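You operate a simulated robot arm through the tools that you are given. There is no shell and no other tool. Be economical: measure what you need, move in short steps, check, and stop when the job is done.

You run a simulated robot arm. Do the job below in one go: nothing can be reset, and whatever is moved stays where it is left.

## Task
Vent the pot, open it and stand the pod on the black mat.
Fine: wait for the gauge to reach zero before freeing the latch; the lid goes on the black mat too. Set down upright: white pod.
Where things are to end (x, y in the base frame): white pod within 0.06 m of [0.44, 0.19].

It is judged by the outcome, as a careful person would: the job done as asked, and still so three seconds after it is handed in. It fails if anything else is knocked over, pushed out of place, dropped, spilled or broken. A push-on lid holds only when it is set on centred and level and pressed home; a screw cap is set on level and turned clockwise until tight.

## Robot
A 6-joint arm with a two-finger parallel gripper, fixed in place. Base frame: the origin is at the foot of the arm, x ahead of it, y to its left, z up; the work surface is at about z = 0.88. Lengths are in m, angles in degrees, forces in N, time in s.
With the tool pointing down near the work surface it reaches from about 0.26 to 0.66 m from the base axis. Its first joint turns from -66.0 to 66.0 degrees. Payload 2.9 kg.
The tool frame sits at the grasp point between the pads (the TCP): z along the fingers, y along the line on which they close. The tips reach 0.03 m beyond it. The gripper opens to 0.11 m. The fingers are 0.02 m wide and 0.01 m thick; the gripper's body (0.048 by 0.112 m) begins 0.055 m behind the TCP.
Orientation is told as [roll, pitch, yaw] about the base's x, y, z axes, in that order, counted from this pose: with the fingers straight down and closing along the base's y, the tool's x points along the base's -x, its y along +y and its z along -z.

## Interface
- The arm moves only by the tool arm_command. Its argument "moves" is a list that holds one entry, the list of rows, each a list of 7 numbers: the shift along the base's x, y, z in cm, then the turn, a rotation vector about the base's x, y, z in degrees, then the opening, from 0 (shut) to 1 (fully open). In form: [[[x, y, z, rx, ry, rz, grip], ...]]. A call has 1 to 8 rows; each row is the pose to reach, as a shift and turn from the pose commanded when the call began. Each row takes 0.2 s and may step no farther than 0.05 m and 8.6 degrees from the row before; otherwise, or with a gripper value out of range, the whole call is refused. Where a pose cannot be reached the arm comes as near as it can. A force on the tool above 40 N (or 10 N above the force at the start of the call, whichever is more), or a blocked arm, ends the call early, and 0.2 s more pass. The fingers move at their own pace (about 0.108 m/s each) and stop on an object; they squeeze with about 31 N. The grip force told is the motor's: it shows also when the fingers shut on nothing. Time passes only in rows, and 0.2 s behind the last, so rows that repeat a pose let the fingers close. It gives the time, the measured TCP pose, the force on the tool (base axes), the opening and the grip force at its end, in the units of the frame above (readings bear some noise), with the torque about the TCP (base axes, N m) and any sound that the robot's microphone picked up, and new pictures: "pictures" is both (left out), scene, wrist or none.
- Cameras (640 x 400 px; columns grow to the right, rows downward): "scene" is fixed at [0.0797, 0.4357, 1.3946]; the picture's right is [-0.72, -0.69, 0.00], its down [-0.32, 0.34, -0.88] and it looks along [0.61, -0.64, -0.47] (base axes); focal length 245 px, centre (320, 200). "wrist" rides on the gripper at [0.072, 0.017, -0.103] in the tool frame; the picture's right is [-0.23, 0.97, 0.00], its down [-0.76, -0.18, -0.62] and it looks along [-0.61, -0.14, 0.78] (tool axes); focal length 222 px, centre (320, 200). There is no depth. A picture from a camera that has moved, and an enlarged one, comes with that camera's place and axes in the base frame and with its lens.
- close_up(camera, box): a new picture of the part [left, top, right, bottom] of that camera's present view, enlarged. The clock stands still meanwhile.
- job_done(): hands the job in; it is judged then, once.

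Go step by step. Nothing tells you positions but the pictures and the camera data: compare them with the known pose of the tool, close in by small moves and look again before you grip or let go. The budget is 120 turns and 200 pictures, counting those below and the enlarged ones. Unless the task says otherwise, let go and move clear before handing in, and close with one line.

The tools are called as a command line: name --argument value ..., lists and objects as JSON in quotes. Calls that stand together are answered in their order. arm_command: Moves the arm, as the interface text tells. Its arguments: {"type":"object","properties":{"moves":{"type":"array","items":{"type":"array","items":{"type":"array","items":{"type":"number"}}}},"pictures":{"type":"string","enum":["both","scene","wrist","none"]}},"required":["moves"]} The other tools are called the same way: close_up (camera, box) takes an enlarged picture of a part of a camera's view; job_done () hands the job in.

At the start:

```text
t: 0.0
position: [0.3572, 0.1073, 1.3062]
ee_rot: [0.2, 0.1, 0.1]
force: [-1.0, 0.3, -0.3]
moment: [0.04, 0.01, 0.03]
finger_gap: 0.1103
grasp_force: 0.0
```

scene: 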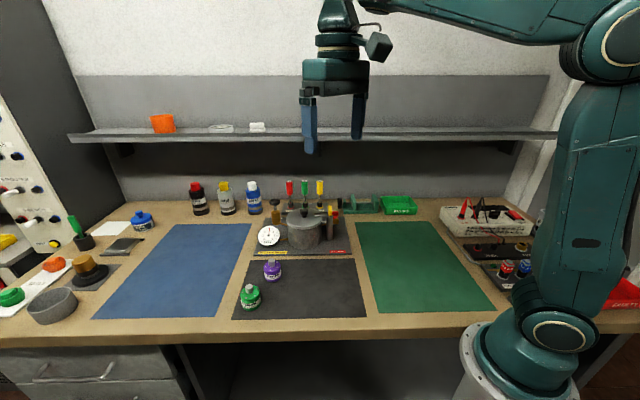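
wrist: 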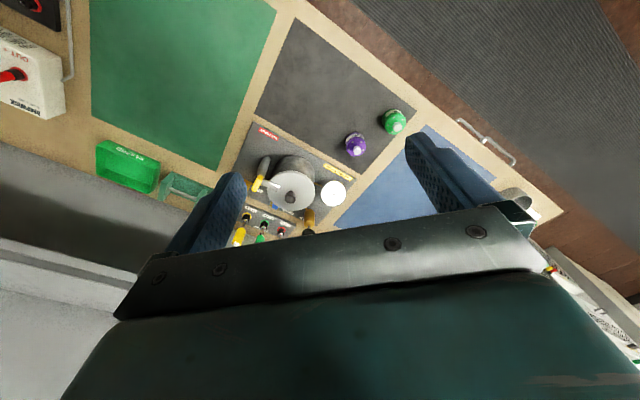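

I see a pot with a gauge and a valve at the back of the black mat, with two bottles (green and purple) standing on the mat. I'll look closer first.

close_up --camera "scene" --box '[230, 170, 380, 264]'

close_up --camera "wrist" --box '[220, 100, 412, 250]'

close_up --camera "scene" --box '[220, 240, 380, 340]'

```text
4.26 times, centred on (305, 217) of scene
camera zoom: at [0.0797, 0.4357, 1.3946], right [-0.72, -0.69, 0.0], down [-0.32, 0.34, -0.88], along [0.61, -0.64, -0.47], focal length 1042 px, centre (384, 128)
```

zoom: 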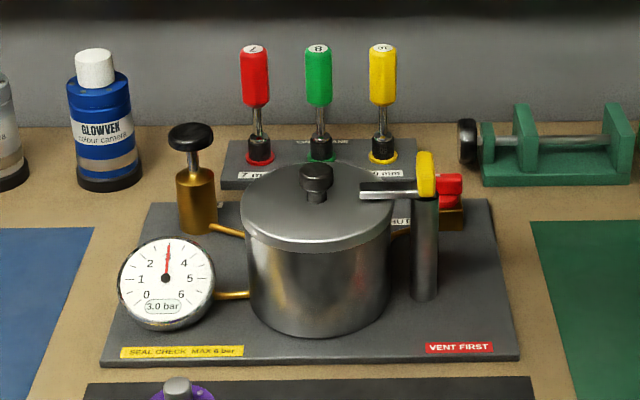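

```text
2.67 times, centred on (316, 175) of wrist
camera zoom: at [0.2856, 0.1235, 1.4094], right [0.23, 0.97, 0.0], down [0.76, -0.18, 0.62], along [0.61, -0.14, -0.78], focal length 592 px, centre (331, 267)
```

zoom: 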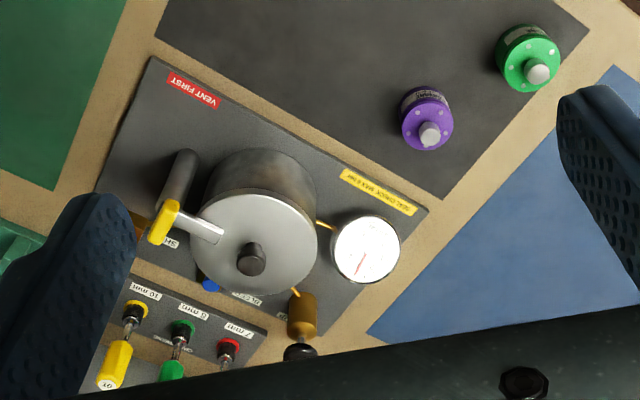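

```text
4.00 times, centred on (300, 290) of scene
camera zoom: at [0.0797, 0.4357, 1.3946], right [-0.72, -0.69, 0.0], down [-0.32, 0.34, -0.88], along [0.61, -0.64, -0.47], focal length 979 px, centre (400, -160)
```

zoom: 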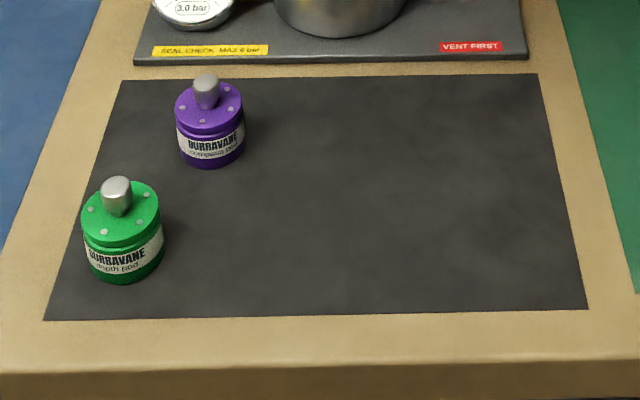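

The gauge reads 3.0 bar. The lid knob is at about (0.577, -0.014, 1.00), and the latch post with its yellow tip is near (0.516, -0.067). I'll move nearer to study the valve and the latch.

arm_command --moves '[[[1, -4, -3, 0, 0, 0, 1], [2, -8, -6, 0, 0, 0, 1], [3, -10, -9, 0, 0, 0, 1], [4, -10, -12, 0, 0, 0, 1], [4, -10, -12, 0, 0, 0, 1]]]' --pictures "both"

```text
refused: row 1 steps farther than a row can; nothing moved
```

The row's step was too long, so I'll use smaller steps.

arm_command --moves '[[[1, -3, -3, 0, 0, 0, 1], [2, -6, -6, 0, 0, 0, 1], [3, -8, -9, 0, 0, 0, 1], [4, -10, -12, 0, 0, 0, 1], [4, -10, -12, 0, 0, 0, 1]]]' --pictures "wrist"

```text
t: 1.2
position: [0.3982, 0.0065, 1.1871]
ee_rot: [0.1, -0.1, -0.1]
force: [0.1, -1.4, 0.5]
moment: [-0.02, -0.02, 0.0]
finger_gap: 0.1098
grasp_force: 0.1
camera wrist: at [0.3268, 0.0232, 1.2898], right [0.23, 0.97, 0.0], down [0.76, -0.18, 0.62], along [0.61, -0.14, -0.78], focal length 222 px, centre (320, 200)
```

wrist: 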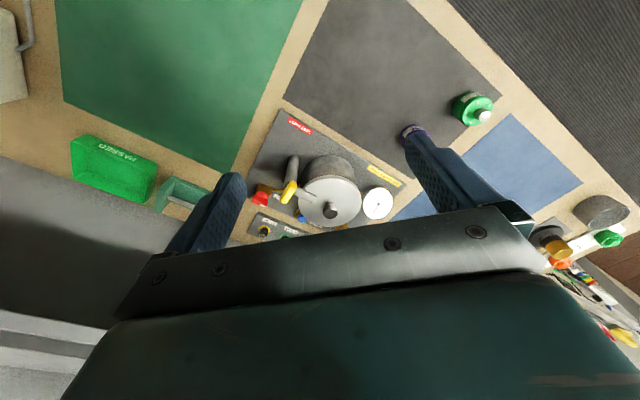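

close_up --camera "wrist" --box '[240, 130, 368, 245]'

close_up --camera "scene" --box '[290, 195, 354, 240]'

```text
3.48 times, centred on (304, 188) of wrist
camera zoom: at [0.3268, 0.0232, 1.2898], right [0.23, 0.97, 0.0], down [0.76, -0.18, 0.62], along [0.61, -0.14, -0.78], focal length 773 px, centre (376, 244)
```

zoom: 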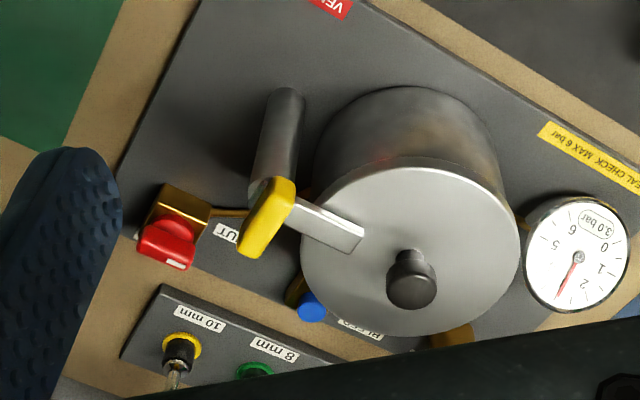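

```text
8.89 times, centred on (322, 218) of scene
camera zoom: at [0.0797, 0.4356, 1.3946], right [-0.72, -0.69, 0.0], down [-0.32, 0.34, -0.88], along [0.61, -0.64, -0.47], focal length 2176 px, centre (302, 44)
```

zoom: 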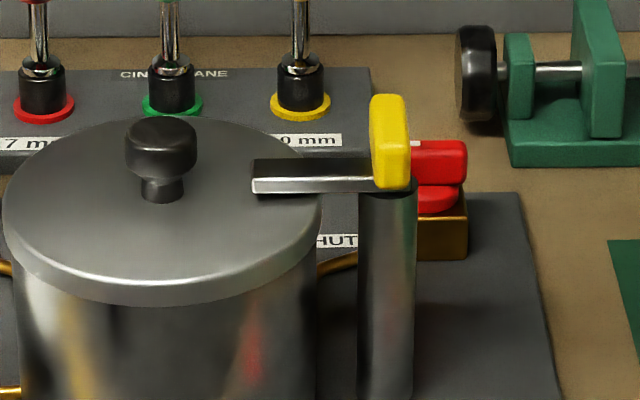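

There are two valves: a red knob labelled "…SHUT…" and a blue one behind the pot labelled something like "BLEED". I'll move the camera forward to read both labels.

arm_command --moves '[[[4, -1, 1, 0, 0, 0, 1], [8, -3, 2, 0, 0, 0, 1], [12, -4, 3, 0, 0, 0, 1], [14, -4, 3, 0, 0, 0, 1], [14, -4, 3, 0, 0, 0, 1]]]' --pictures "wrist"

close_up --camera "wrist" --box '[210, 90, 370, 220]'

```text
t: 2.4
position: [0.5378, -0.0315, 1.216]
ee_rot: [0.2, 0.0, -0.1]
force: [-0.1, -0.5, 0.0]
moment: [-0.02, 0.02, 0.06]
finger_gap: 0.1101
grasp_force: 0.1
camera wrist: at [0.4665, -0.0153, 1.3196], right [0.23, 0.97, 0.0], down [0.76, -0.18, 0.62], along [0.61, -0.14, -0.78], focal length 222 px, centre (320, 200)
```

wrist: 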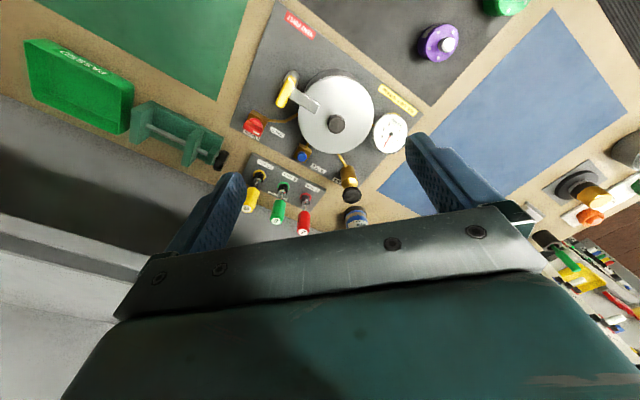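

```text
3.08 times, centred on (290, 155) of wrist
camera zoom: at [0.4665, -0.0153, 1.3196], right [0.23, 0.97, 0.0], down [0.76, -0.18, 0.62], along [0.61, -0.14, -0.78], focal length 684 px, centre (412, 338)
```

zoom: 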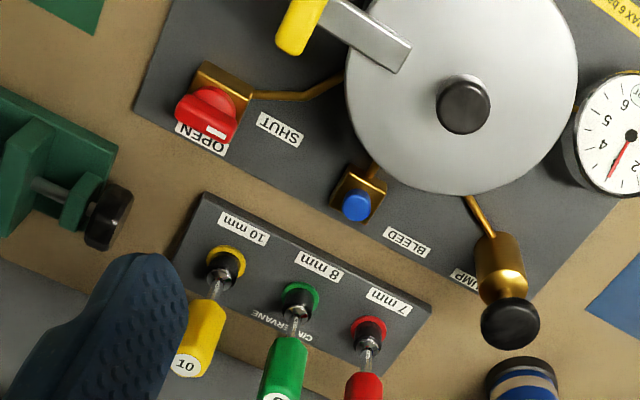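

close_up --camera "wrist" --box '[235, 100, 300, 145]'

close_up --camera "wrist" --box '[280, 125, 345, 170]'

close_up --camera "scene" --box '[322, 198, 350, 218]'

```text
8.89 times, centred on (268, 122) of wrist
camera zoom: at [0.4665, -0.0153, 1.3196], right [0.23, 0.97, 0.0], down [0.76, -0.18, 0.62], along [0.61, -0.14, -0.78], focal length 1974 px, centre (787, 889)
```

zoom: 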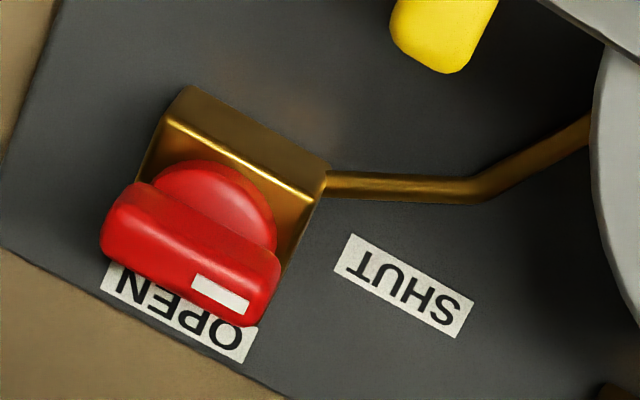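

```text
8.89 times, centred on (312, 148) of wrist
camera zoom: at [0.4665, -0.0153, 1.3196], right [0.23, 0.97, 0.0], down [0.76, -0.18, 0.62], along [0.61, -0.14, -0.78], focal length 1974 px, centre (387, 667)
```

zoom: 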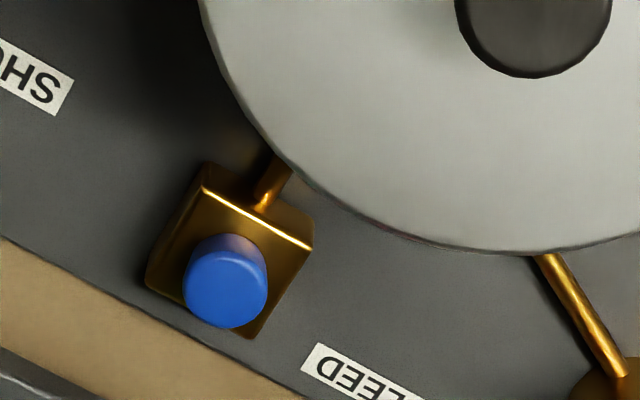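

```text
16.00 times, centred on (336, 208) of scene
camera zoom: at [0.0797, 0.4356, 1.3946], right [-0.72, -0.69, 0.0], down [-0.32, 0.34, -0.88], along [0.61, -0.64, -0.47], focal length 3918 px, centre (64, 72)
```

zoom: 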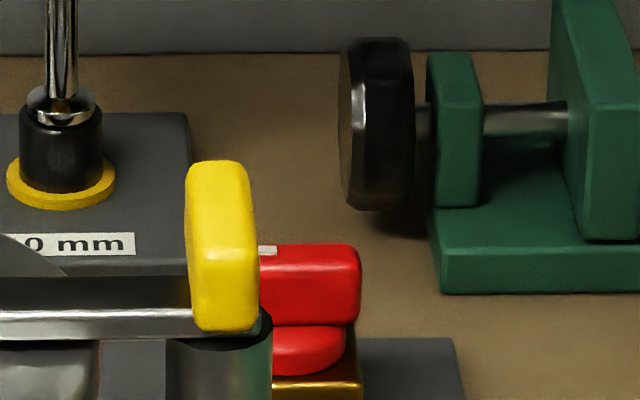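

The panel is turned about 45° to the base axes, and the red valve's marked end points to SHUT, so it has to turn 90° clockwise to OPEN. I put the knob at about (0.584, -0.167, 0.925), and I'll turn the gripper across the bar above it.

arm_command --moves '[[[0.8, -2.2, -0.5, 0, 0, 7.5, 0.8], [1.6, -4.4, -1, 0, 0, 15, 0.6], [2.4, -6.6, -2, 0, 0, 22.5, 0.5], [3.2, -8.8, -4, 0, 0, 30, 0.5], [4, -11, -6, 0, 0, 37.5, 0.5], [4.6, -13.5, -8, 0, 0, 45, 0.5], [4.6, -13.5, -12, 0, 0, 45, 0.5], [4.6, -13.5, -15, 0, 0, 45, 0.5]]]' --pictures "both"

close_up --camera "wrist" --box '[210, 90, 370, 220]'

close_up --camera "scene" --box '[240, 160, 400, 260]'

```text
t: 4.1
position: [0.5832, -0.1647, 1.0897]
ee_rot: [-0.1, -0.1, 45.3]
force: [-20.5, 11.8, -3.5]
moment: [-0.99, -1.81, -0.85]
finger_gap: 0.0551
grasp_force: 0.1
stopped in row 8: the force on the tool passed its limit at 71 N (the readings are from after the stop); the commanded pose is now the measured one
camera wrist: at [0.5203, -0.2054, 1.1921], right [-0.53, 0.85, 0.0], down [0.66, 0.41, 0.62], along [0.53, 0.33, -0.78], focal length 222 px, centre (320, 200)
```

scene: 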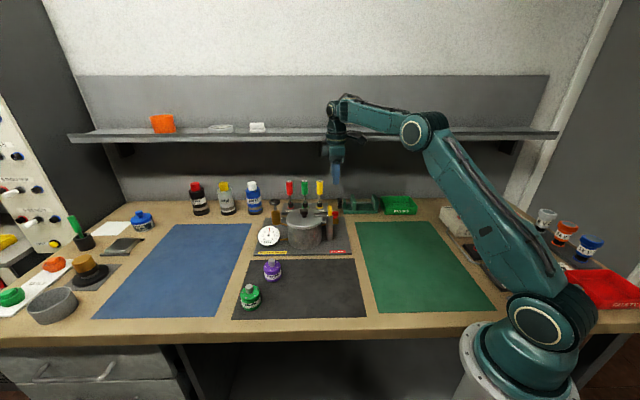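
wrist: 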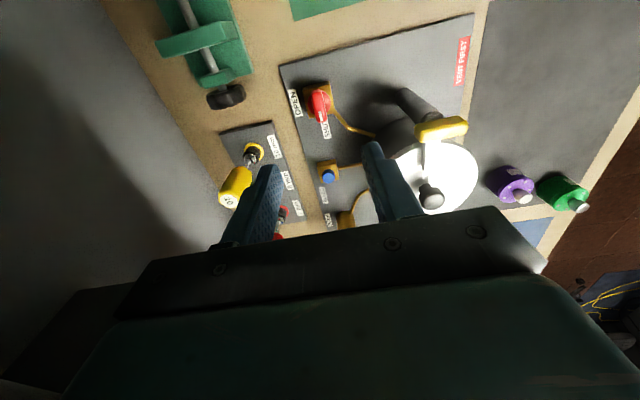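

```text
3.08 times, centred on (290, 155) of wrist
camera zoom: at [0.5203, -0.2054, 1.1921], right [-0.53, 0.85, 0.0], down [0.66, 0.41, 0.62], along [0.53, 0.33, -0.78], focal length 684 px, centre (412, 338)
```

zoom: 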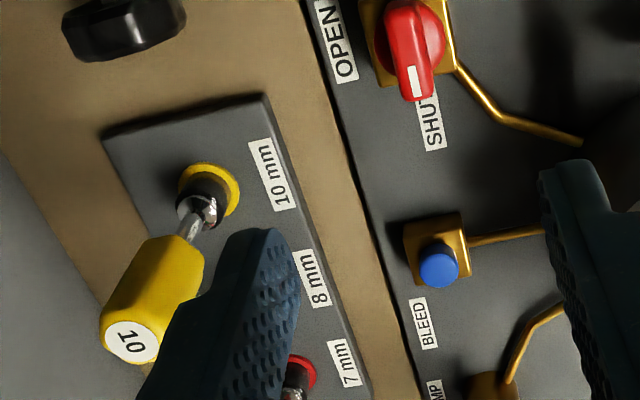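

```text
4.00 times, centred on (320, 210) of scene
camera zoom: at [0.0791, 0.436, 1.3945], right [-0.72, -0.69, 0.0], down [-0.32, 0.34, -0.88], along [0.61, -0.64, -0.47], focal length 979 px, centre (320, 160)
```

zoom: 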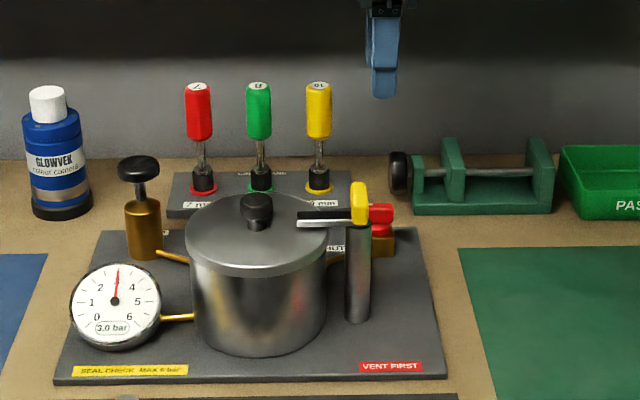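

The hand touched the shelf lip (about z 1.18, just behind it). I'll back off toward the front, go lower so the hand passes under the shelf, and then come forward over the knob.

arm_command --moves '[[[-1.5, 1.5, 0, 0, 0, 0, 0.5], [-2.8, 2.8, 0, 0, 0, 0, 0.5], [-2.8, 2.8, -3, 0, 0, 0, 0.5], [-2.8, 2.8, -6, 0, 0, 0, 0.5], [-2.8, 2.8, -9, 0, 0, 0, 0.5], [-2.8, 2.8, -9, 0, 0, 0, 0.5]]]' --pictures "both"

close_up --camera "scene" --box '[260, 90, 420, 250]'

```text
t: 5.5
position: [0.5558, -0.1388, 0.9977]
ee_rot: [-0.3, -0.2, 45.4]
force: [-0.6, -0.3, 0.7]
moment: [0.03, -0.01, 0.02]
finger_gap: 0.0553
grasp_force: 0.1
camera wrist: at [0.4932, -0.1789, 1.1006], right [-0.53, 0.85, 0.0], down [0.66, 0.42, 0.63], along [0.53, 0.33, -0.78], focal length 222 px, centre (320, 200)
```

scene: 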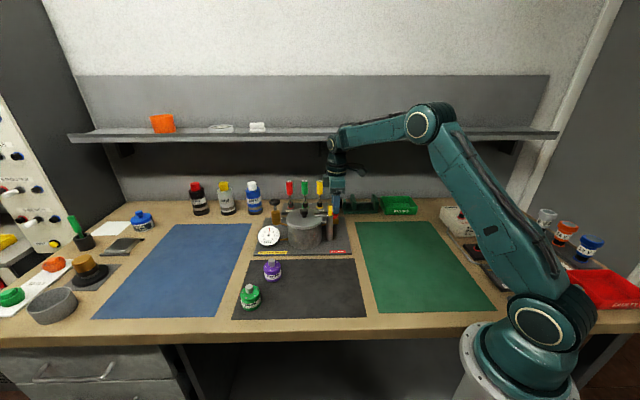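
wrist: 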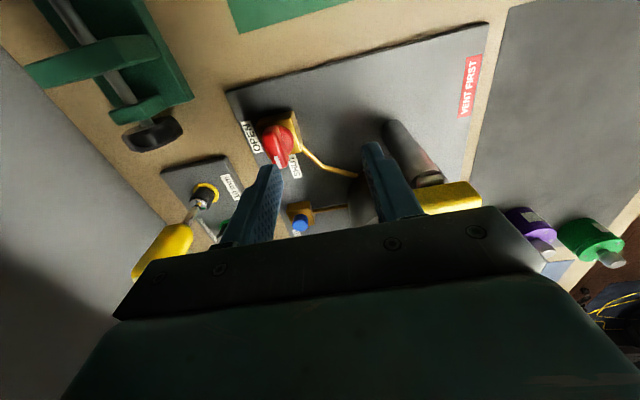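

```text
2.50 times, centred on (340, 170) of scene
camera zoom: at [0.0797, 0.4357, 1.3946], right [-0.72, -0.69, 0.0], down [-0.32, 0.34, -0.88], along [0.61, -0.64, -0.47], focal length 612 px, centre (270, 275)
```

zoom: 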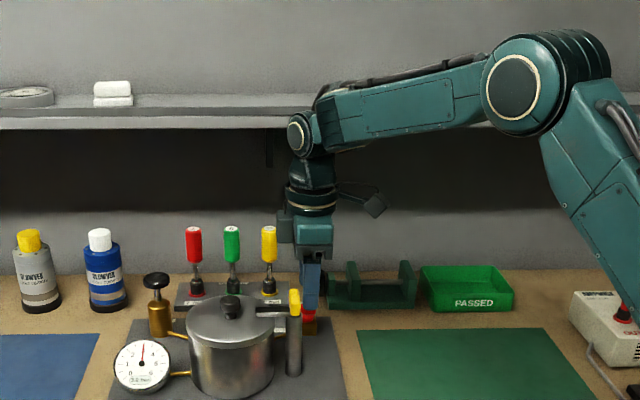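

The hand is clear below the shelf. I'll lean the tool 6° toward the front and bring it over the knob.

arm_command --moves '[[[0, 0, -1, -2.2, -2.1, 0, 0.5], [0.5, -0.5, -1.5, -4.3, -4.1, 0, 0.5], [1.5, -1.5, -1.5, -4.3, -4.1, 0, 0.5], [2.8, -2.8, -1.5, -4.3, -4.1, 0, 0.5], [2.8, -2.8, -1.5, -4.3, -4.1, 0, 0.5]]]' --pictures "wrist"

close_up --camera "scene" --box '[280, 110, 400, 230]'

close_up --camera "wrist" --box '[200, 80, 440, 240]'

```text
t: 6.7
position: [0.5844, -0.1669, 0.9855]
ee_rot: [-6.3, 0.0, 45.3]
force: [0.5, -0.2, -0.1]
moment: [0.02, 0.01, -0.02]
finger_gap: 0.0549
grasp_force: 0.0
camera wrist: at [0.5146, -0.1989, 1.0856], right [-0.53, 0.84, -0.1], down [0.61, 0.46, 0.64], along [0.59, 0.27, -0.76], focal length 222 px, centre (320, 200)
```

wrist: 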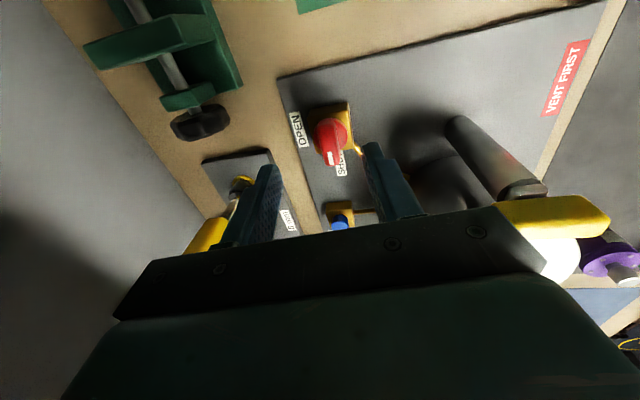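

```text
3.33 times, centred on (340, 170) of scene
camera zoom: at [0.0797, 0.4356, 1.3946], right [-0.72, -0.69, 0.0], down [-0.32, 0.34, -0.88], along [0.61, -0.64, -0.47], focal length 816 px, centre (253, 300)
```

zoom: 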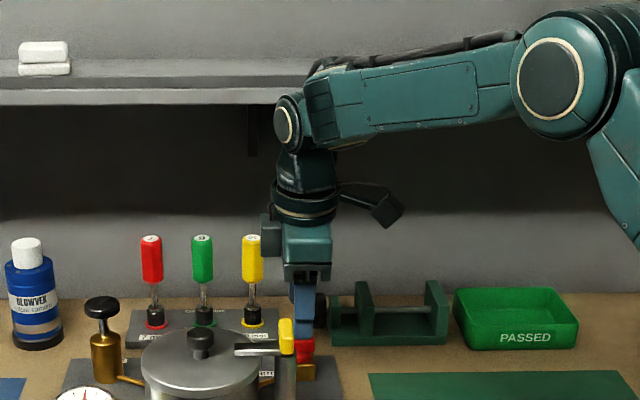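

```text
2.50 times, centred on (320, 160) of wrist
camera zoom: at [0.5146, -0.1989, 1.0856], right [-0.53, 0.84, -0.1], down [0.61, 0.46, 0.64], along [0.59, 0.27, -0.76], focal length 555 px, centre (320, 300)
```

zoom: 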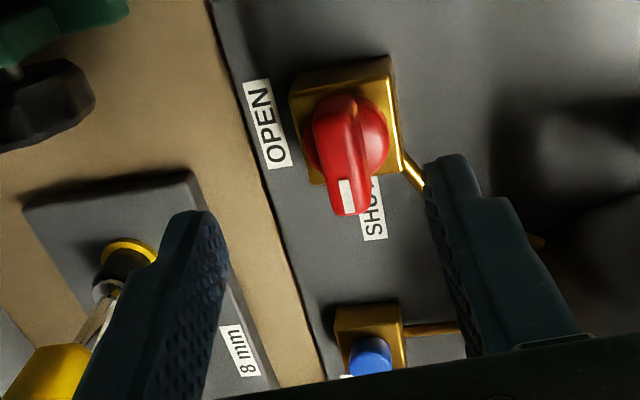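

The gripper is centred on the knob, so I'll lower it and close on the bar.

arm_command --moves '[[[0, 0, -1.5, 0, 0, 0, 0.4], [0, 0, -3, 0, 0, 0, 0.4], [0, 0, -4.2, 0, 0, 0, 0.4], [0, 0, -4.2, 0, 0, 0, 0.4]]]' --pictures "wrist"

close_up --camera "wrist" --box '[200, 80, 440, 240]'

```text
t: 7.7
position: [0.5844, -0.1668, 0.9424]
ee_rot: [-6.2, -0.1, 45.3]
force: [0.2, 0.9, 1.7]
moment: [-0.03, 0.03, 0.02]
finger_gap: 0.044
grasp_force: 0.5
camera wrist: at [0.5147, -0.1995, 1.0422], right [-0.53, 0.84, -0.1], down [0.61, 0.46, 0.64], along [0.59, 0.27, -0.76], focal length 222 px, centre (320, 200)
```

wrist: 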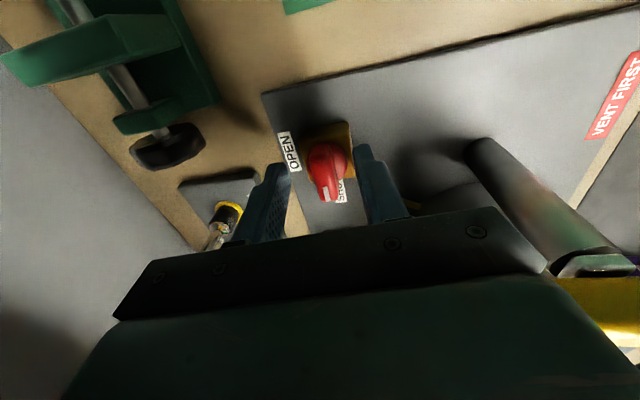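

```text
2.50 times, centred on (320, 160) of wrist
camera zoom: at [0.5147, -0.1995, 1.0422], right [-0.53, 0.84, -0.1], down [0.61, 0.46, 0.64], along [0.59, 0.27, -0.76], focal length 555 px, centre (320, 300)
```

zoom: 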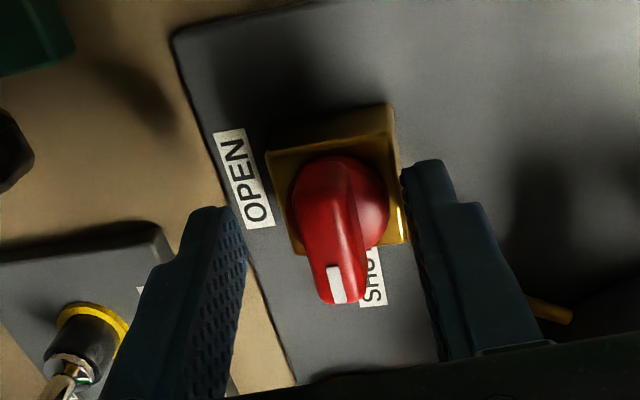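

arm_command --moves '[[[0, 0, 0, 0, 0, 0, 0.2], [0, 0, 0, 0, 0, 0, 0], [0, 0, 0, 0, 0, 0, 0]]]' --pictures "wrist"

```text
t: 8.3
position: [0.5805, -0.1631, 0.9399]
ee_rot: [-5.1, 0.3, 45.6]
force: [-6.7, 4.4, 8.0]
moment: [0.22, 0.4, -0.4]
finger_gap: 0.0302
grasp_force: 30.9
stopped in row 2: the force on the tool passed its limit at 46 N (the readings are from after the stop); the commanded pose is now the measured one
camera wrist: at [0.5126, -0.196, 1.0422], right [-0.53, 0.84, -0.09], down [0.62, 0.46, 0.63], along [0.57, 0.28, -0.77], focal length 222 px, centre (320, 200)
```

wrist: 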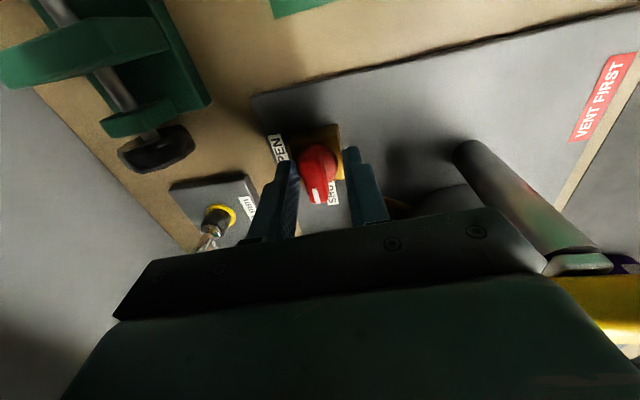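

The gripper closed on the round hub (3 cm) rather than the bar. I'll open it slightly, rise about 1 cm and re-grip on the bar.

arm_command --moves '[[[0, 0, 0, 0, 0, 0, 0.38], [0, 0, 0.5, 0, 0, 0, 0.38], [0, 0, 1.0, 0, 0, 0, 0.38], [0, 0, 1.0, 0, 0, 0, 0.2], [0, 0, 1.0, 0, 0, 0, 0.1], [0, 0, 1.0, 0, 0, 0, 0.0], [0, 0, 1.0, 0, 0, 0, 0.0]]]' --pictures "wrist"

close_up --camera "wrist" --box '[200, 80, 440, 240]'

```text
t: 9.9
position: [0.5831, -0.1637, 0.9504]
ee_rot: [-5.4, 0.4, 45.4]
force: [14.7, -10.1, -0.4]
moment: [0.35, -0.01, -0.36]
finger_gap: 0.0141
grasp_force: 45.2
camera wrist: at [0.5139, -0.197, 1.0519], right [-0.53, 0.84, -0.09], down [0.62, 0.46, 0.63], along [0.58, 0.28, -0.77], focal length 222 px, centre (320, 200)
```

wrist: 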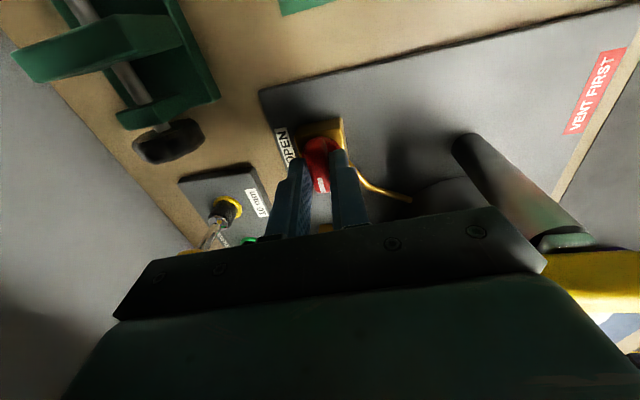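

```text
2.50 times, centred on (320, 160) of wrist
camera zoom: at [0.5139, -0.197, 1.0519], right [-0.53, 0.84, -0.09], down [0.62, 0.46, 0.63], along [0.58, 0.28, -0.77], focal length 555 px, centre (320, 300)
```

zoom: 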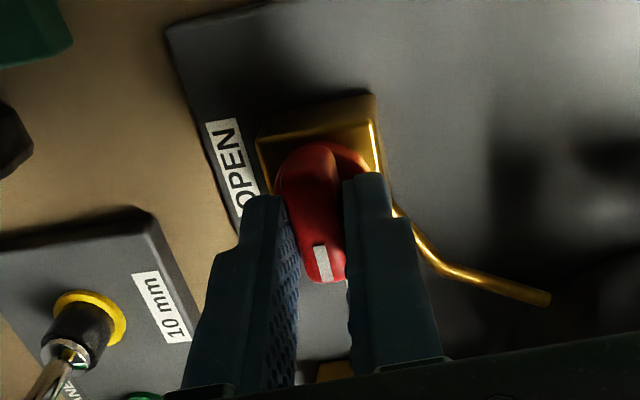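

The fingers now hold the bar (1.4 cm), so I'll start turning it clockwise.

arm_command --moves '[[[0.3, -0.3, 0, 0, 0, 0, 0], [0.3, -0.3, 0, 0.5, -0.5, -8, 0], [0.3, -0.3, 0, 1, -1, -16, 0], [0.3, -0.3, 0, 1.5, -1.5, -24, 0], [0.3, -0.3, 0, 2, -2, -32, 0], [0.3, -0.3, 0, 2.5, -2.5, -40, 0]]]' --pictures "wrist"

close_up --camera "scene" --box '[250, 130, 400, 260]'

```text
t: 11.3
position: [0.5838, -0.1647, 0.9493]
ee_rot: [-3.8, -2.7, 5.6]
force: [-11.8, 19.3, 17.1]
moment: [0.96, 1.48, 0.01]
finger_gap: 0.0139
grasp_force: 44.8
camera wrist: at [0.5051, -0.1486, 1.048], right [0.13, 0.99, -0.06], down [0.74, -0.06, 0.67], along [0.66, -0.13, -0.74], focal length 222 px, centre (320, 200)
```

wrist: 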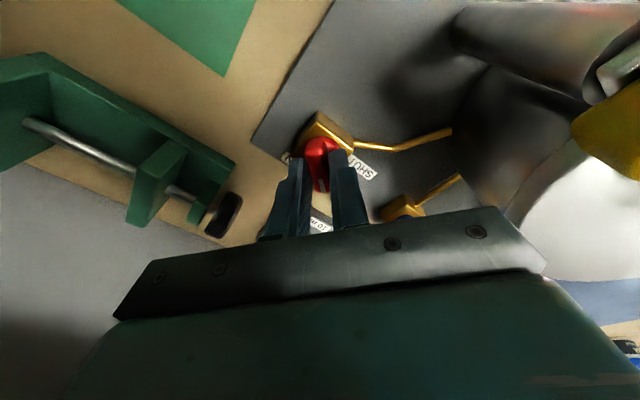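

```text
3.08 times, centred on (325, 195) of scene
camera zoom: at [0.0791, 0.4362, 1.3944], right [-0.72, -0.69, 0.0], down [-0.32, 0.34, -0.88], along [0.61, -0.64, -0.47], focal length 753 px, centre (305, 215)
```

zoom: 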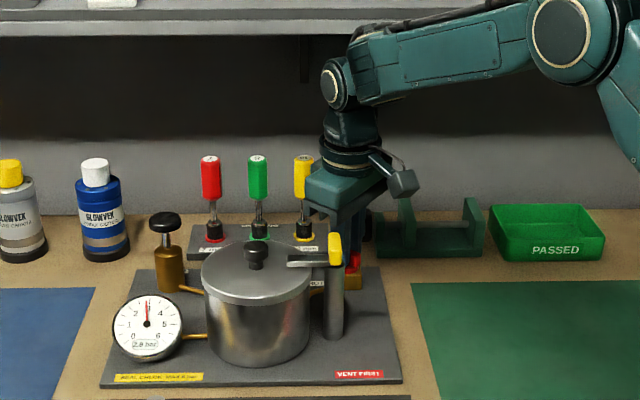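

The gauge is falling and the valve is half turned. I'll continue to full open.

arm_command --moves '[[[-0.2, 0.2, 0.1, 0, 0, 0, 0], [-0.2, 0.2, 0.1, 0.5, -0.5, -8, 0], [-0.2, 0.2, 0.1, 1, -1, -16, 0], [-0.2, 0.2, 0.1, 1.5, -1.5, -24, 0], [-0.2, 0.2, 0.1, 2, -2, -32, 0], [-0.2, 0.2, 0.1, 2.5, -2.5, -40, 0], [-0.2, 0.2, 0.1, 2.9, -2.9, -46, 0]]]' --pictures "wrist"

close_up --camera "scene" --box '[250, 130, 400, 260]'

```text
t: 12.9
position: [0.5815, -0.1658, 0.9507]
ee_rot: [-0.5, -4.7, -40.9]
force: [10.9, -0.2, -14.7]
moment: [0.55, -0.25, 0.0]
finger_gap: 0.013
grasp_force: 44.7
camera wrist: at [0.5342, -0.0989, 1.0467], right [0.81, 0.59, 0.01], down [0.42, -0.59, 0.69], along [0.41, -0.55, -0.73], focal length 222 px, centre (320, 200)
```

wrist: 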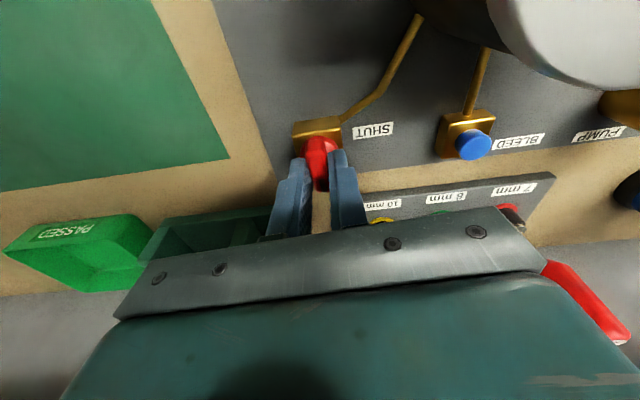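

```text
3.08 times, centred on (325, 195) of scene
camera zoom: at [0.0802, 0.4355, 1.3946], right [-0.72, -0.69, 0.0], down [-0.32, 0.34, -0.88], along [0.61, -0.64, -0.47], focal length 753 px, centre (305, 215)
```

zoom: 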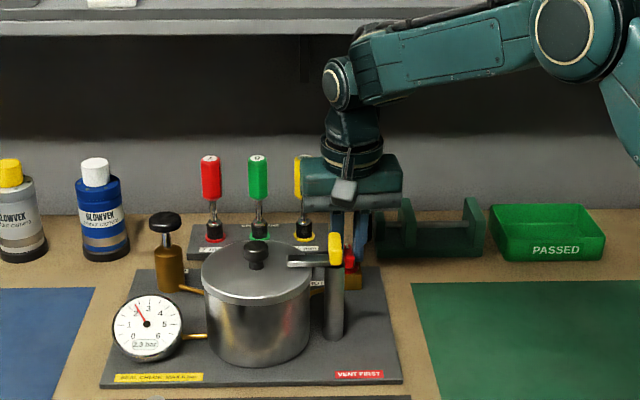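

The valve points to OPEN and the gauge is at 2.3 bar and falling. I'll release it, rise a little and back off to the front while it vents.

arm_command --moves '[[[0, 0, 0, 0, 0, 0, 0.3], [0, 0, 0, 0, 0, 0, 0.3], [0, 0, 2.5, 0, 0, 0, 0.3], [-0.5, 0.5, 5, 0, 0, 0, 0.3], [-2, 2, 6, 0, 0, 0, 0.3], [-5, 5, 7, 0, 0, 0, 0.3], [-7, 7, 9, 0, 0, 0, 0.3], [-8, 8, 12, 0, 0, 0, 0.3]]]' --pictures "wrist"

close_up --camera "scene" --box '[250, 130, 400, 260]'

```text
t: 14.4
position: [0.5271, -0.1143, 1.0288]
ee_rot: [-0.1, -6.5, -42.2]
force: [7.1, -7.3, -0.4]
moment: [-0.23, -0.03, -0.21]
finger_gap: 0.0326
grasp_force: 0.1
stopped in row 7: the force on the tool passed its limit at 94 N (the readings are from after the stop); the commanded pose is now the measured one
camera wrist: at [0.4785, -0.0453, 1.1225], right [0.82, 0.57, 0.02], down [0.39, -0.59, 0.7], along [0.41, -0.57, -0.71], focal length 222 px, centre (320, 200)
```

wrist: 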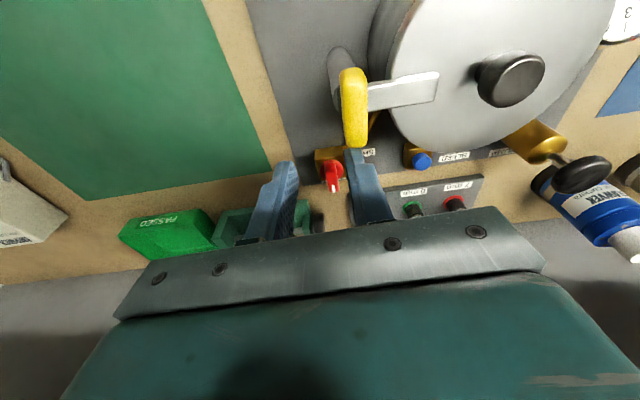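

```text
3.08 times, centred on (325, 195) of scene
camera zoom: at [0.0798, 0.4354, 1.3947], right [-0.72, -0.69, 0.0], down [-0.32, 0.34, -0.88], along [0.61, -0.64, -0.47], focal length 753 px, centre (305, 215)
```

zoom: 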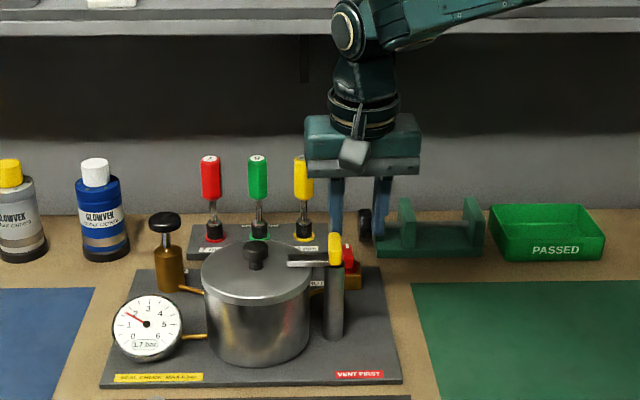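

A finger brushed the yellow latch handle and the latch looks unmoved. I'll back off 1 cm, then go straight up.

arm_command --moves '[[[0.7, -0.7, 0.5, 0, 0, 0, 0.3], [0.7, -0.7, 4, 0, 0, 0, 0.3], [0.7, -0.7, 8, 0, 0, 0, 0.3], [0, 0, 11, 0, 0, 0, 0.3], [-2, 2, 14, 0, 0, 0, 0.3], [-4.5, 4.5, 16, 0, 0, 0, 0.3]]]' --pictures "wrist"

close_up --camera "wrist" --box '[280, 40, 480, 180]'

close_up --camera "scene" --box '[250, 190, 350, 260]'

```text
t: 15.8
position: [0.4821, -0.0665, 1.188]
ee_rot: [-0.2, -6.0, -42.1]
force: [0.2, -0.3, 0.9]
moment: [-0.05, -0.02, -0.01]
finger_gap: 0.0328
grasp_force: 0.0
camera wrist: at [0.4335, 0.002, 1.283], right [0.82, 0.57, 0.02], down [0.4, -0.59, 0.7], along [0.41, -0.57, -0.71], focal length 222 px, centre (320, 200)
```

wrist: 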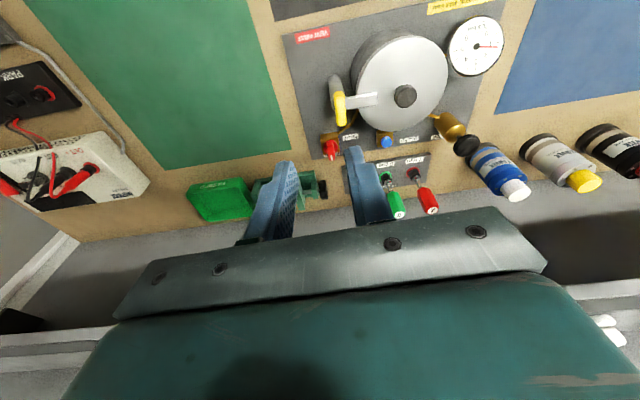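

```text
2.86 times, centred on (380, 110) of wrist
camera zoom: at [0.4335, 0.002, 1.283], right [0.82, 0.57, 0.02], down [0.4, -0.59, 0.7], along [0.41, -0.57, -0.71], focal length 635 px, centre (149, 457)
```

zoom: 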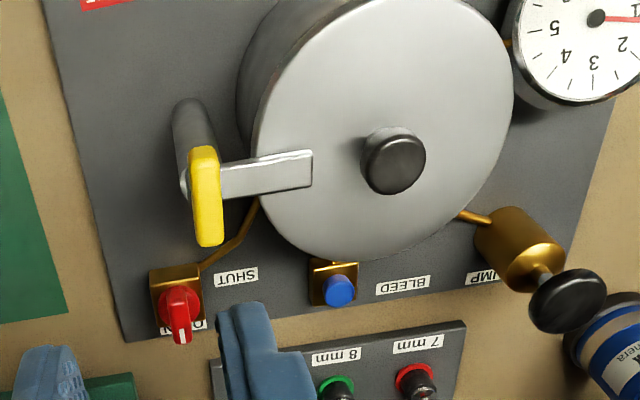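

```text
5.71 times, centred on (300, 225) of scene
camera zoom: at [0.0797, 0.4356, 1.3946], right [-0.72, -0.69, 0.0], down [-0.32, 0.34, -0.88], along [0.61, -0.64, -0.47], focal length 1399 px, centre (434, 57)
```

zoom: 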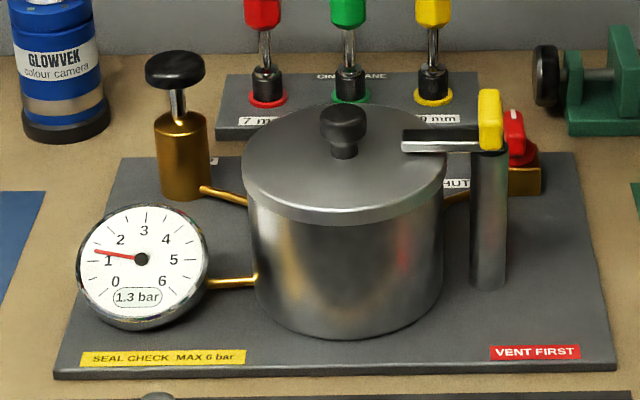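

The latch hasn't moved, the red valve is OPEN, and the gauge reads 1.3 bar and falling. While it vents I'll straighten the tool and hover above the yellow handle, near (0.523, -0.076).

arm_command --moves '[[[1, 0, -2, 2, 2, -2, 0.4], [2, -0.5, -4, 4.3, 4.1, -4, 0.4], [3, -1, -6, 4.3, 4.1, -4, 0.4], [4.1, -1, -8, 4.3, 4.1, -4, 0.4], [4.1, -1, -10, 4.3, 4.1, -4, 0.4], [4.1, -1, -10, 4.3, 4.1, -4, 0.4], [4.1, -1, -10, 4.3, 4.1, -4, 0.4], [4.1, -1, -10, 4.3, 4.1, -4, 0.4]]]' --pictures "wrist"

close_up --camera "wrist" --box '[220, 80, 420, 240]'

close_up --camera "scene" --box '[250, 180, 350, 250]'

```text
t: 17.6
position: [0.5224, -0.0765, 1.0887]
ee_rot: [0.0, -0.2, -46.1]
force: [0.0, 0.9, 0.6]
moment: [-0.04, 0.0, 0.02]
finger_gap: 0.044
grasp_force: 0.1
camera wrist: at [0.4844, -0.0125, 1.1918], right [0.86, 0.51, 0.0], down [0.4, -0.67, 0.63], along [0.32, -0.54, -0.78], focal length 222 px, centre (320, 200)
```

wrist: 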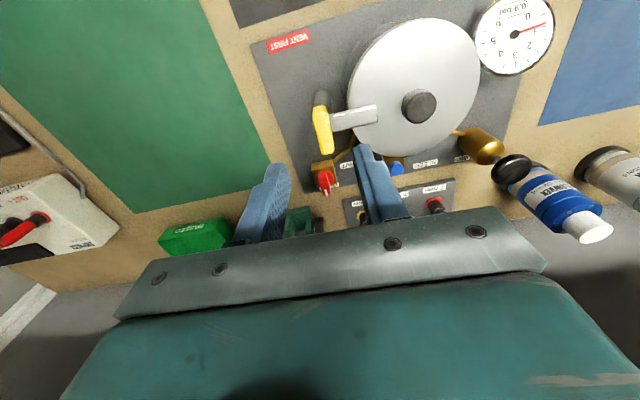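

```text
2.50 times, centred on (320, 160) of wrist
camera zoom: at [0.4844, -0.0125, 1.1918], right [0.86, 0.51, 0.0], down [0.4, -0.67, 0.63], along [0.32, -0.54, -0.78], focal length 555 px, centre (320, 300)
```

zoom: 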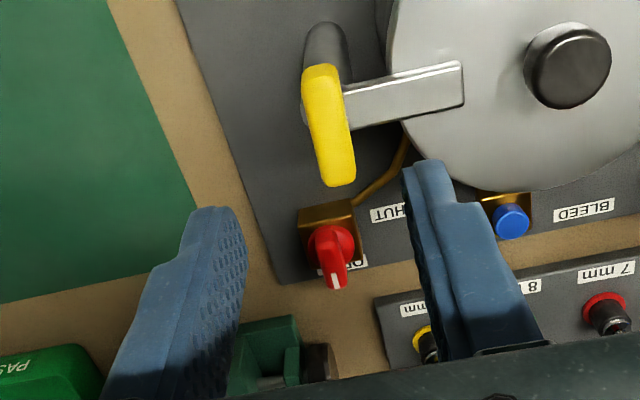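

```text
5.71 times, centred on (300, 215) of scene
camera zoom: at [0.0797, 0.4357, 1.3946], right [-0.72, -0.69, 0.0], down [-0.32, 0.34, -0.88], along [0.61, -0.64, -0.47], focal length 1399 px, centre (434, 114)
```

zoom: 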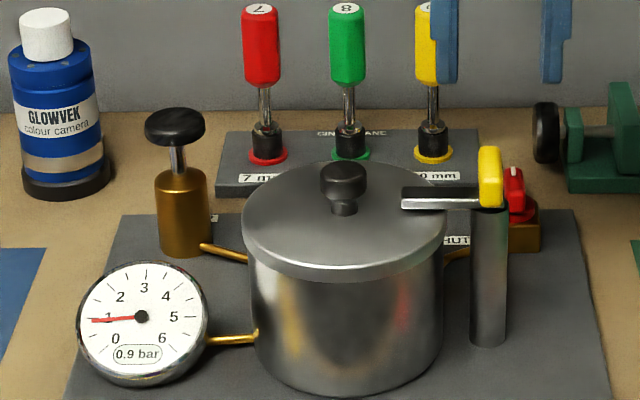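

The gauge is at 0.9 bar. I'll lower to just above the yellow handle (its top is at about z 1.003) and wait there.

arm_command --moves '[[[0.2, 0.1, -2, 0, 0, 0, 0.4], [0.25, 0.1, -4, 0, 0, 0, 0.4], [0.25, 0.1, -4, 0, 0, 0, 0.4], [0.25, 0.1, -4, 0, 0, 0, 0.4], [0.25, 0.1, -4, 0, 0, 0, 0.4], [0.25, 0.1, -4, 0, 0, 0, 0.4], [0.25, 0.1, -4, 0, 0, 0, 0.4], [0.25, 0.1, -4, 0, 0, 0, 0.4]]]' --pictures "none"

arm_command --moves '[[[0, 0, 0, 0, 0, 0, 0.4], [0, 0, 0, 0, 0, 0, 0.4], [0, 0, 0, 0, 0, 0, 0.4], [0, 0, 0, 0, 0, 0, 0.4], [0, 0, 0, 0, 0, 0, 0.4], [0, 0, 0, 0, 0, 0, 0.4], [0, 0, 0, 0, 0, 0, 0.4], [0, 0, 0, 0, 0, 0, 0.4]]]' --pictures "wrist"

close_up --camera "wrist" --box '[220, 80, 420, 240]'

close_up --camera "scene" --box '[250, 180, 350, 250]'

```text
t: 19.4
position: [0.5255, -0.0742, 1.0487]
ee_rot: [0.2, -0.2, -46.1]
force: [-0.1, 0.1, 0.2]
moment: [-0.01, 0.01, 0.03]
finger_gap: 0.0438
grasp_force: 0.1
```

```text
t: 21.2
position: [0.525, -0.0766, 1.0477]
ee_rot: [0.1, -0.2, -46.1]
force: [-0.2, 0.6, -1.4]
moment: [-0.03, -0.01, -0.01]
finger_gap: 0.044
grasp_force: 0.2
camera wrist: at [0.4877, -0.012, 1.1506], right [0.86, 0.51, 0.0], down [0.4, -0.67, 0.63], along [0.32, -0.54, -0.78], focal length 222 px, centre (320, 200)
```

wrist: 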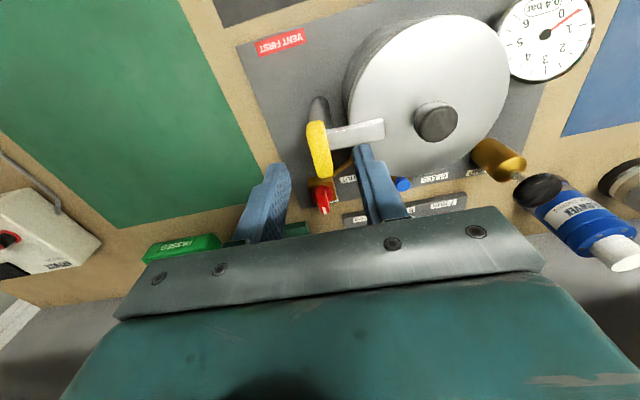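

```text
2.50 times, centred on (320, 160) of wrist
camera zoom: at [0.4877, -0.012, 1.1506], right [0.86, 0.51, 0.0], down [0.4, -0.67, 0.63], along [0.32, -0.54, -0.78], focal length 555 px, centre (320, 300)
```

zoom: 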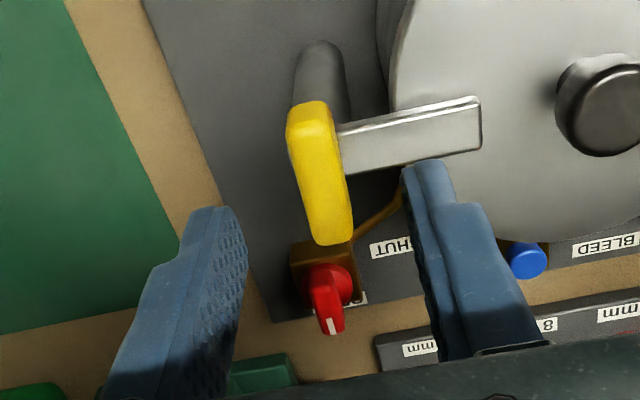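

```text
5.71 times, centred on (300, 215) of scene
camera zoom: at [0.0797, 0.4357, 1.3946], right [-0.72, -0.69, 0.0], down [-0.32, 0.34, -0.88], along [0.61, -0.64, -0.47], focal length 1399 px, centre (434, 114)
```

zoom: 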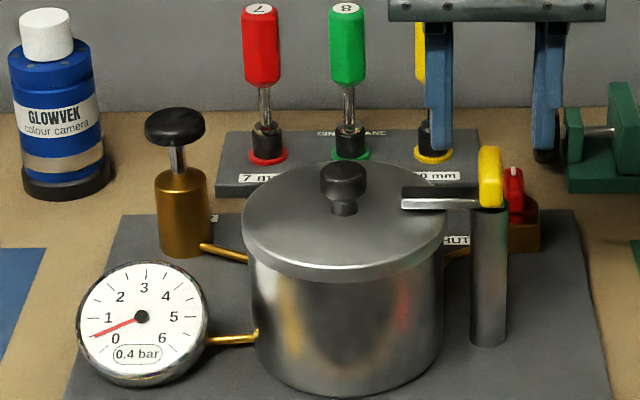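

The gripper is aligned over the handle and the gauge reads 0.4 bar. I'll wait longer.

arm_command --moves '[[[0, 0, 0, 0, 0, 0, 0.4], [0, 0, 0, 0, 0, 0, 0.4], [0, 0, 0, 0, 0, 0, 0.4], [0, 0, 0, 0, 0, 0, 0.4], [0, 0, 0, 0, 0, 0, 0.4], [0, 0, 0, 0, 0, 0, 0.4], [0, 0, 0, 0, 0, 0, 0.4], [0, 0, 0, 0, 0, 0, 0.4]]]' --pictures "none"

arm_command --moves '[[[0, 0, 0, 0, 0, 0, 0.4], [0, 0, 0, 0, 0, 0, 0.4], [0, 0, 0, 0, 0, 0, 0.4], [0, 0, 0, 0, 0, 0, 0.4], [0, 0, 0, 0, 0, 0, 0.4], [0, 0, 0, 0, 0, 0, 0.4], [0, 0, 0, 0, 0, 0, 0.4], [0, 0, 0, 0, 0, 0, 0.4]]]' --pictures "none"

close_up --camera "scene" --box '[250, 180, 350, 250]'

```text
t: 23.0
position: [0.5249, -0.0755, 1.0474]
ee_rot: [0.1, -0.2, -46.1]
force: [0.1, 0.7, 0.4]
moment: [-0.04, 0.01, 0.0]
finger_gap: 0.0441
grasp_force: 0.0
```

```text
t: 24.8
position: [0.5264, -0.0747, 1.0477]
ee_rot: [0.1, -0.2, -46.1]
force: [-0.4, -1.4, 0.5]
moment: [0.0, -0.03, -0.02]
finger_gap: 0.0438
grasp_force: 0.1
```

```text
5.71 times, centred on (300, 215) of scene
camera zoom: at [0.0797, 0.4357, 1.3946], right [-0.72, -0.69, 0.0], down [-0.32, 0.34, -0.88], along [0.61, -0.64, -0.47], focal length 1399 px, centre (434, 114)
```

zoom: 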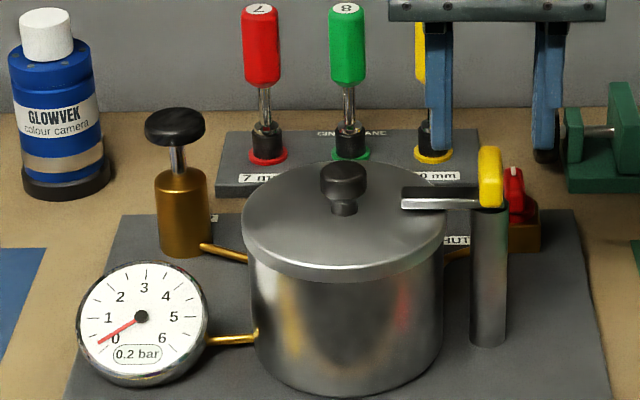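

The gauge reads 0.2 bar, so I'll keep waiting.

arm_command --moves '[[[0, 0, 0, 0, 0, 0, 0.4], [0, 0, 0, 0, 0, 0, 0.4], [0, 0, 0, 0, 0, 0, 0.4], [0, 0, 0, 0, 0, 0, 0.4], [0, 0, 0, 0, 0, 0, 0.4], [0, 0, 0, 0, 0, 0, 0.4], [0, 0, 0, 0, 0, 0, 0.4], [0, 0, 0, 0, 0, 0, 0.4]]]' --pictures "none"

arm_command --moves '[[[0, 0, 0, 0, 0, 0, 0.4], [0, 0, 0, 0, 0, 0, 0.4], [0, 0, 0, 0, 0, 0, 0.4], [0, 0, 0, 0, 0, 0, 0.4], [0, 0, 0, 0, 0, 0, 0.4], [0, 0, 0, 0, 0, 0, 0.4], [0, 0, 0, 0, 0, 0, 0.4], [0, 0, 0, 0, 0, 0, 0.4]]]' --pictures "none"

arm_command --moves '[[[0, 0, 0, 0, 0, 0, 0.4], [0, 0, 0, 0, 0, 0, 0.4], [0, 0, 0, 0, 0, 0, 0.4], [0, 0, 0, 0, 0, 0, 0.4], [0, 0, 0, 0, 0, 0, 0.4], [0, 0, 0, 0, 0, 0, 0.4], [0, 0, 0, 0, 0, 0, 0.4], [0, 0, 0, 0, 0, 0, 0.4]]]' --pictures "none"

close_up --camera "scene" --box '[250, 220, 290, 250]'

```text
t: 26.6
position: [0.5245, -0.0751, 1.0474]
ee_rot: [0.1, -0.2, -46.1]
force: [1.0, -0.7, -0.6]
moment: [0.02, 0.02, 0.0]
finger_gap: 0.0442
grasp_force: 0.1
```

```text
t: 28.4
position: [0.525, -0.0761, 1.0474]
ee_rot: [0.1, -0.3, -46.0]
force: [0.2, 0.3, -0.6]
moment: [0.01, 0.04, 0.04]
finger_gap: 0.0442
grasp_force: 0.0
```

```text
t: 30.2
position: [0.5259, -0.0766, 1.0474]
ee_rot: [0.1, -0.3, -46.1]
force: [-0.3, 0.4, 1.4]
moment: [0.0, 0.02, 0.01]
finger_gap: 0.044
grasp_force: 0.2
```

```text
13.33 times, centred on (270, 235) of scene
camera zoom: at [0.0797, 0.4357, 1.3946], right [-0.72, -0.69, 0.0], down [-0.32, 0.34, -0.88], along [0.61, -0.64, -0.47], focal length 3265 px, centre (987, -267)
```

zoom: 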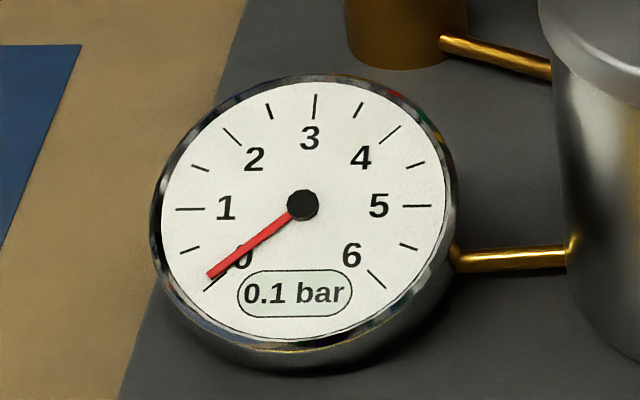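

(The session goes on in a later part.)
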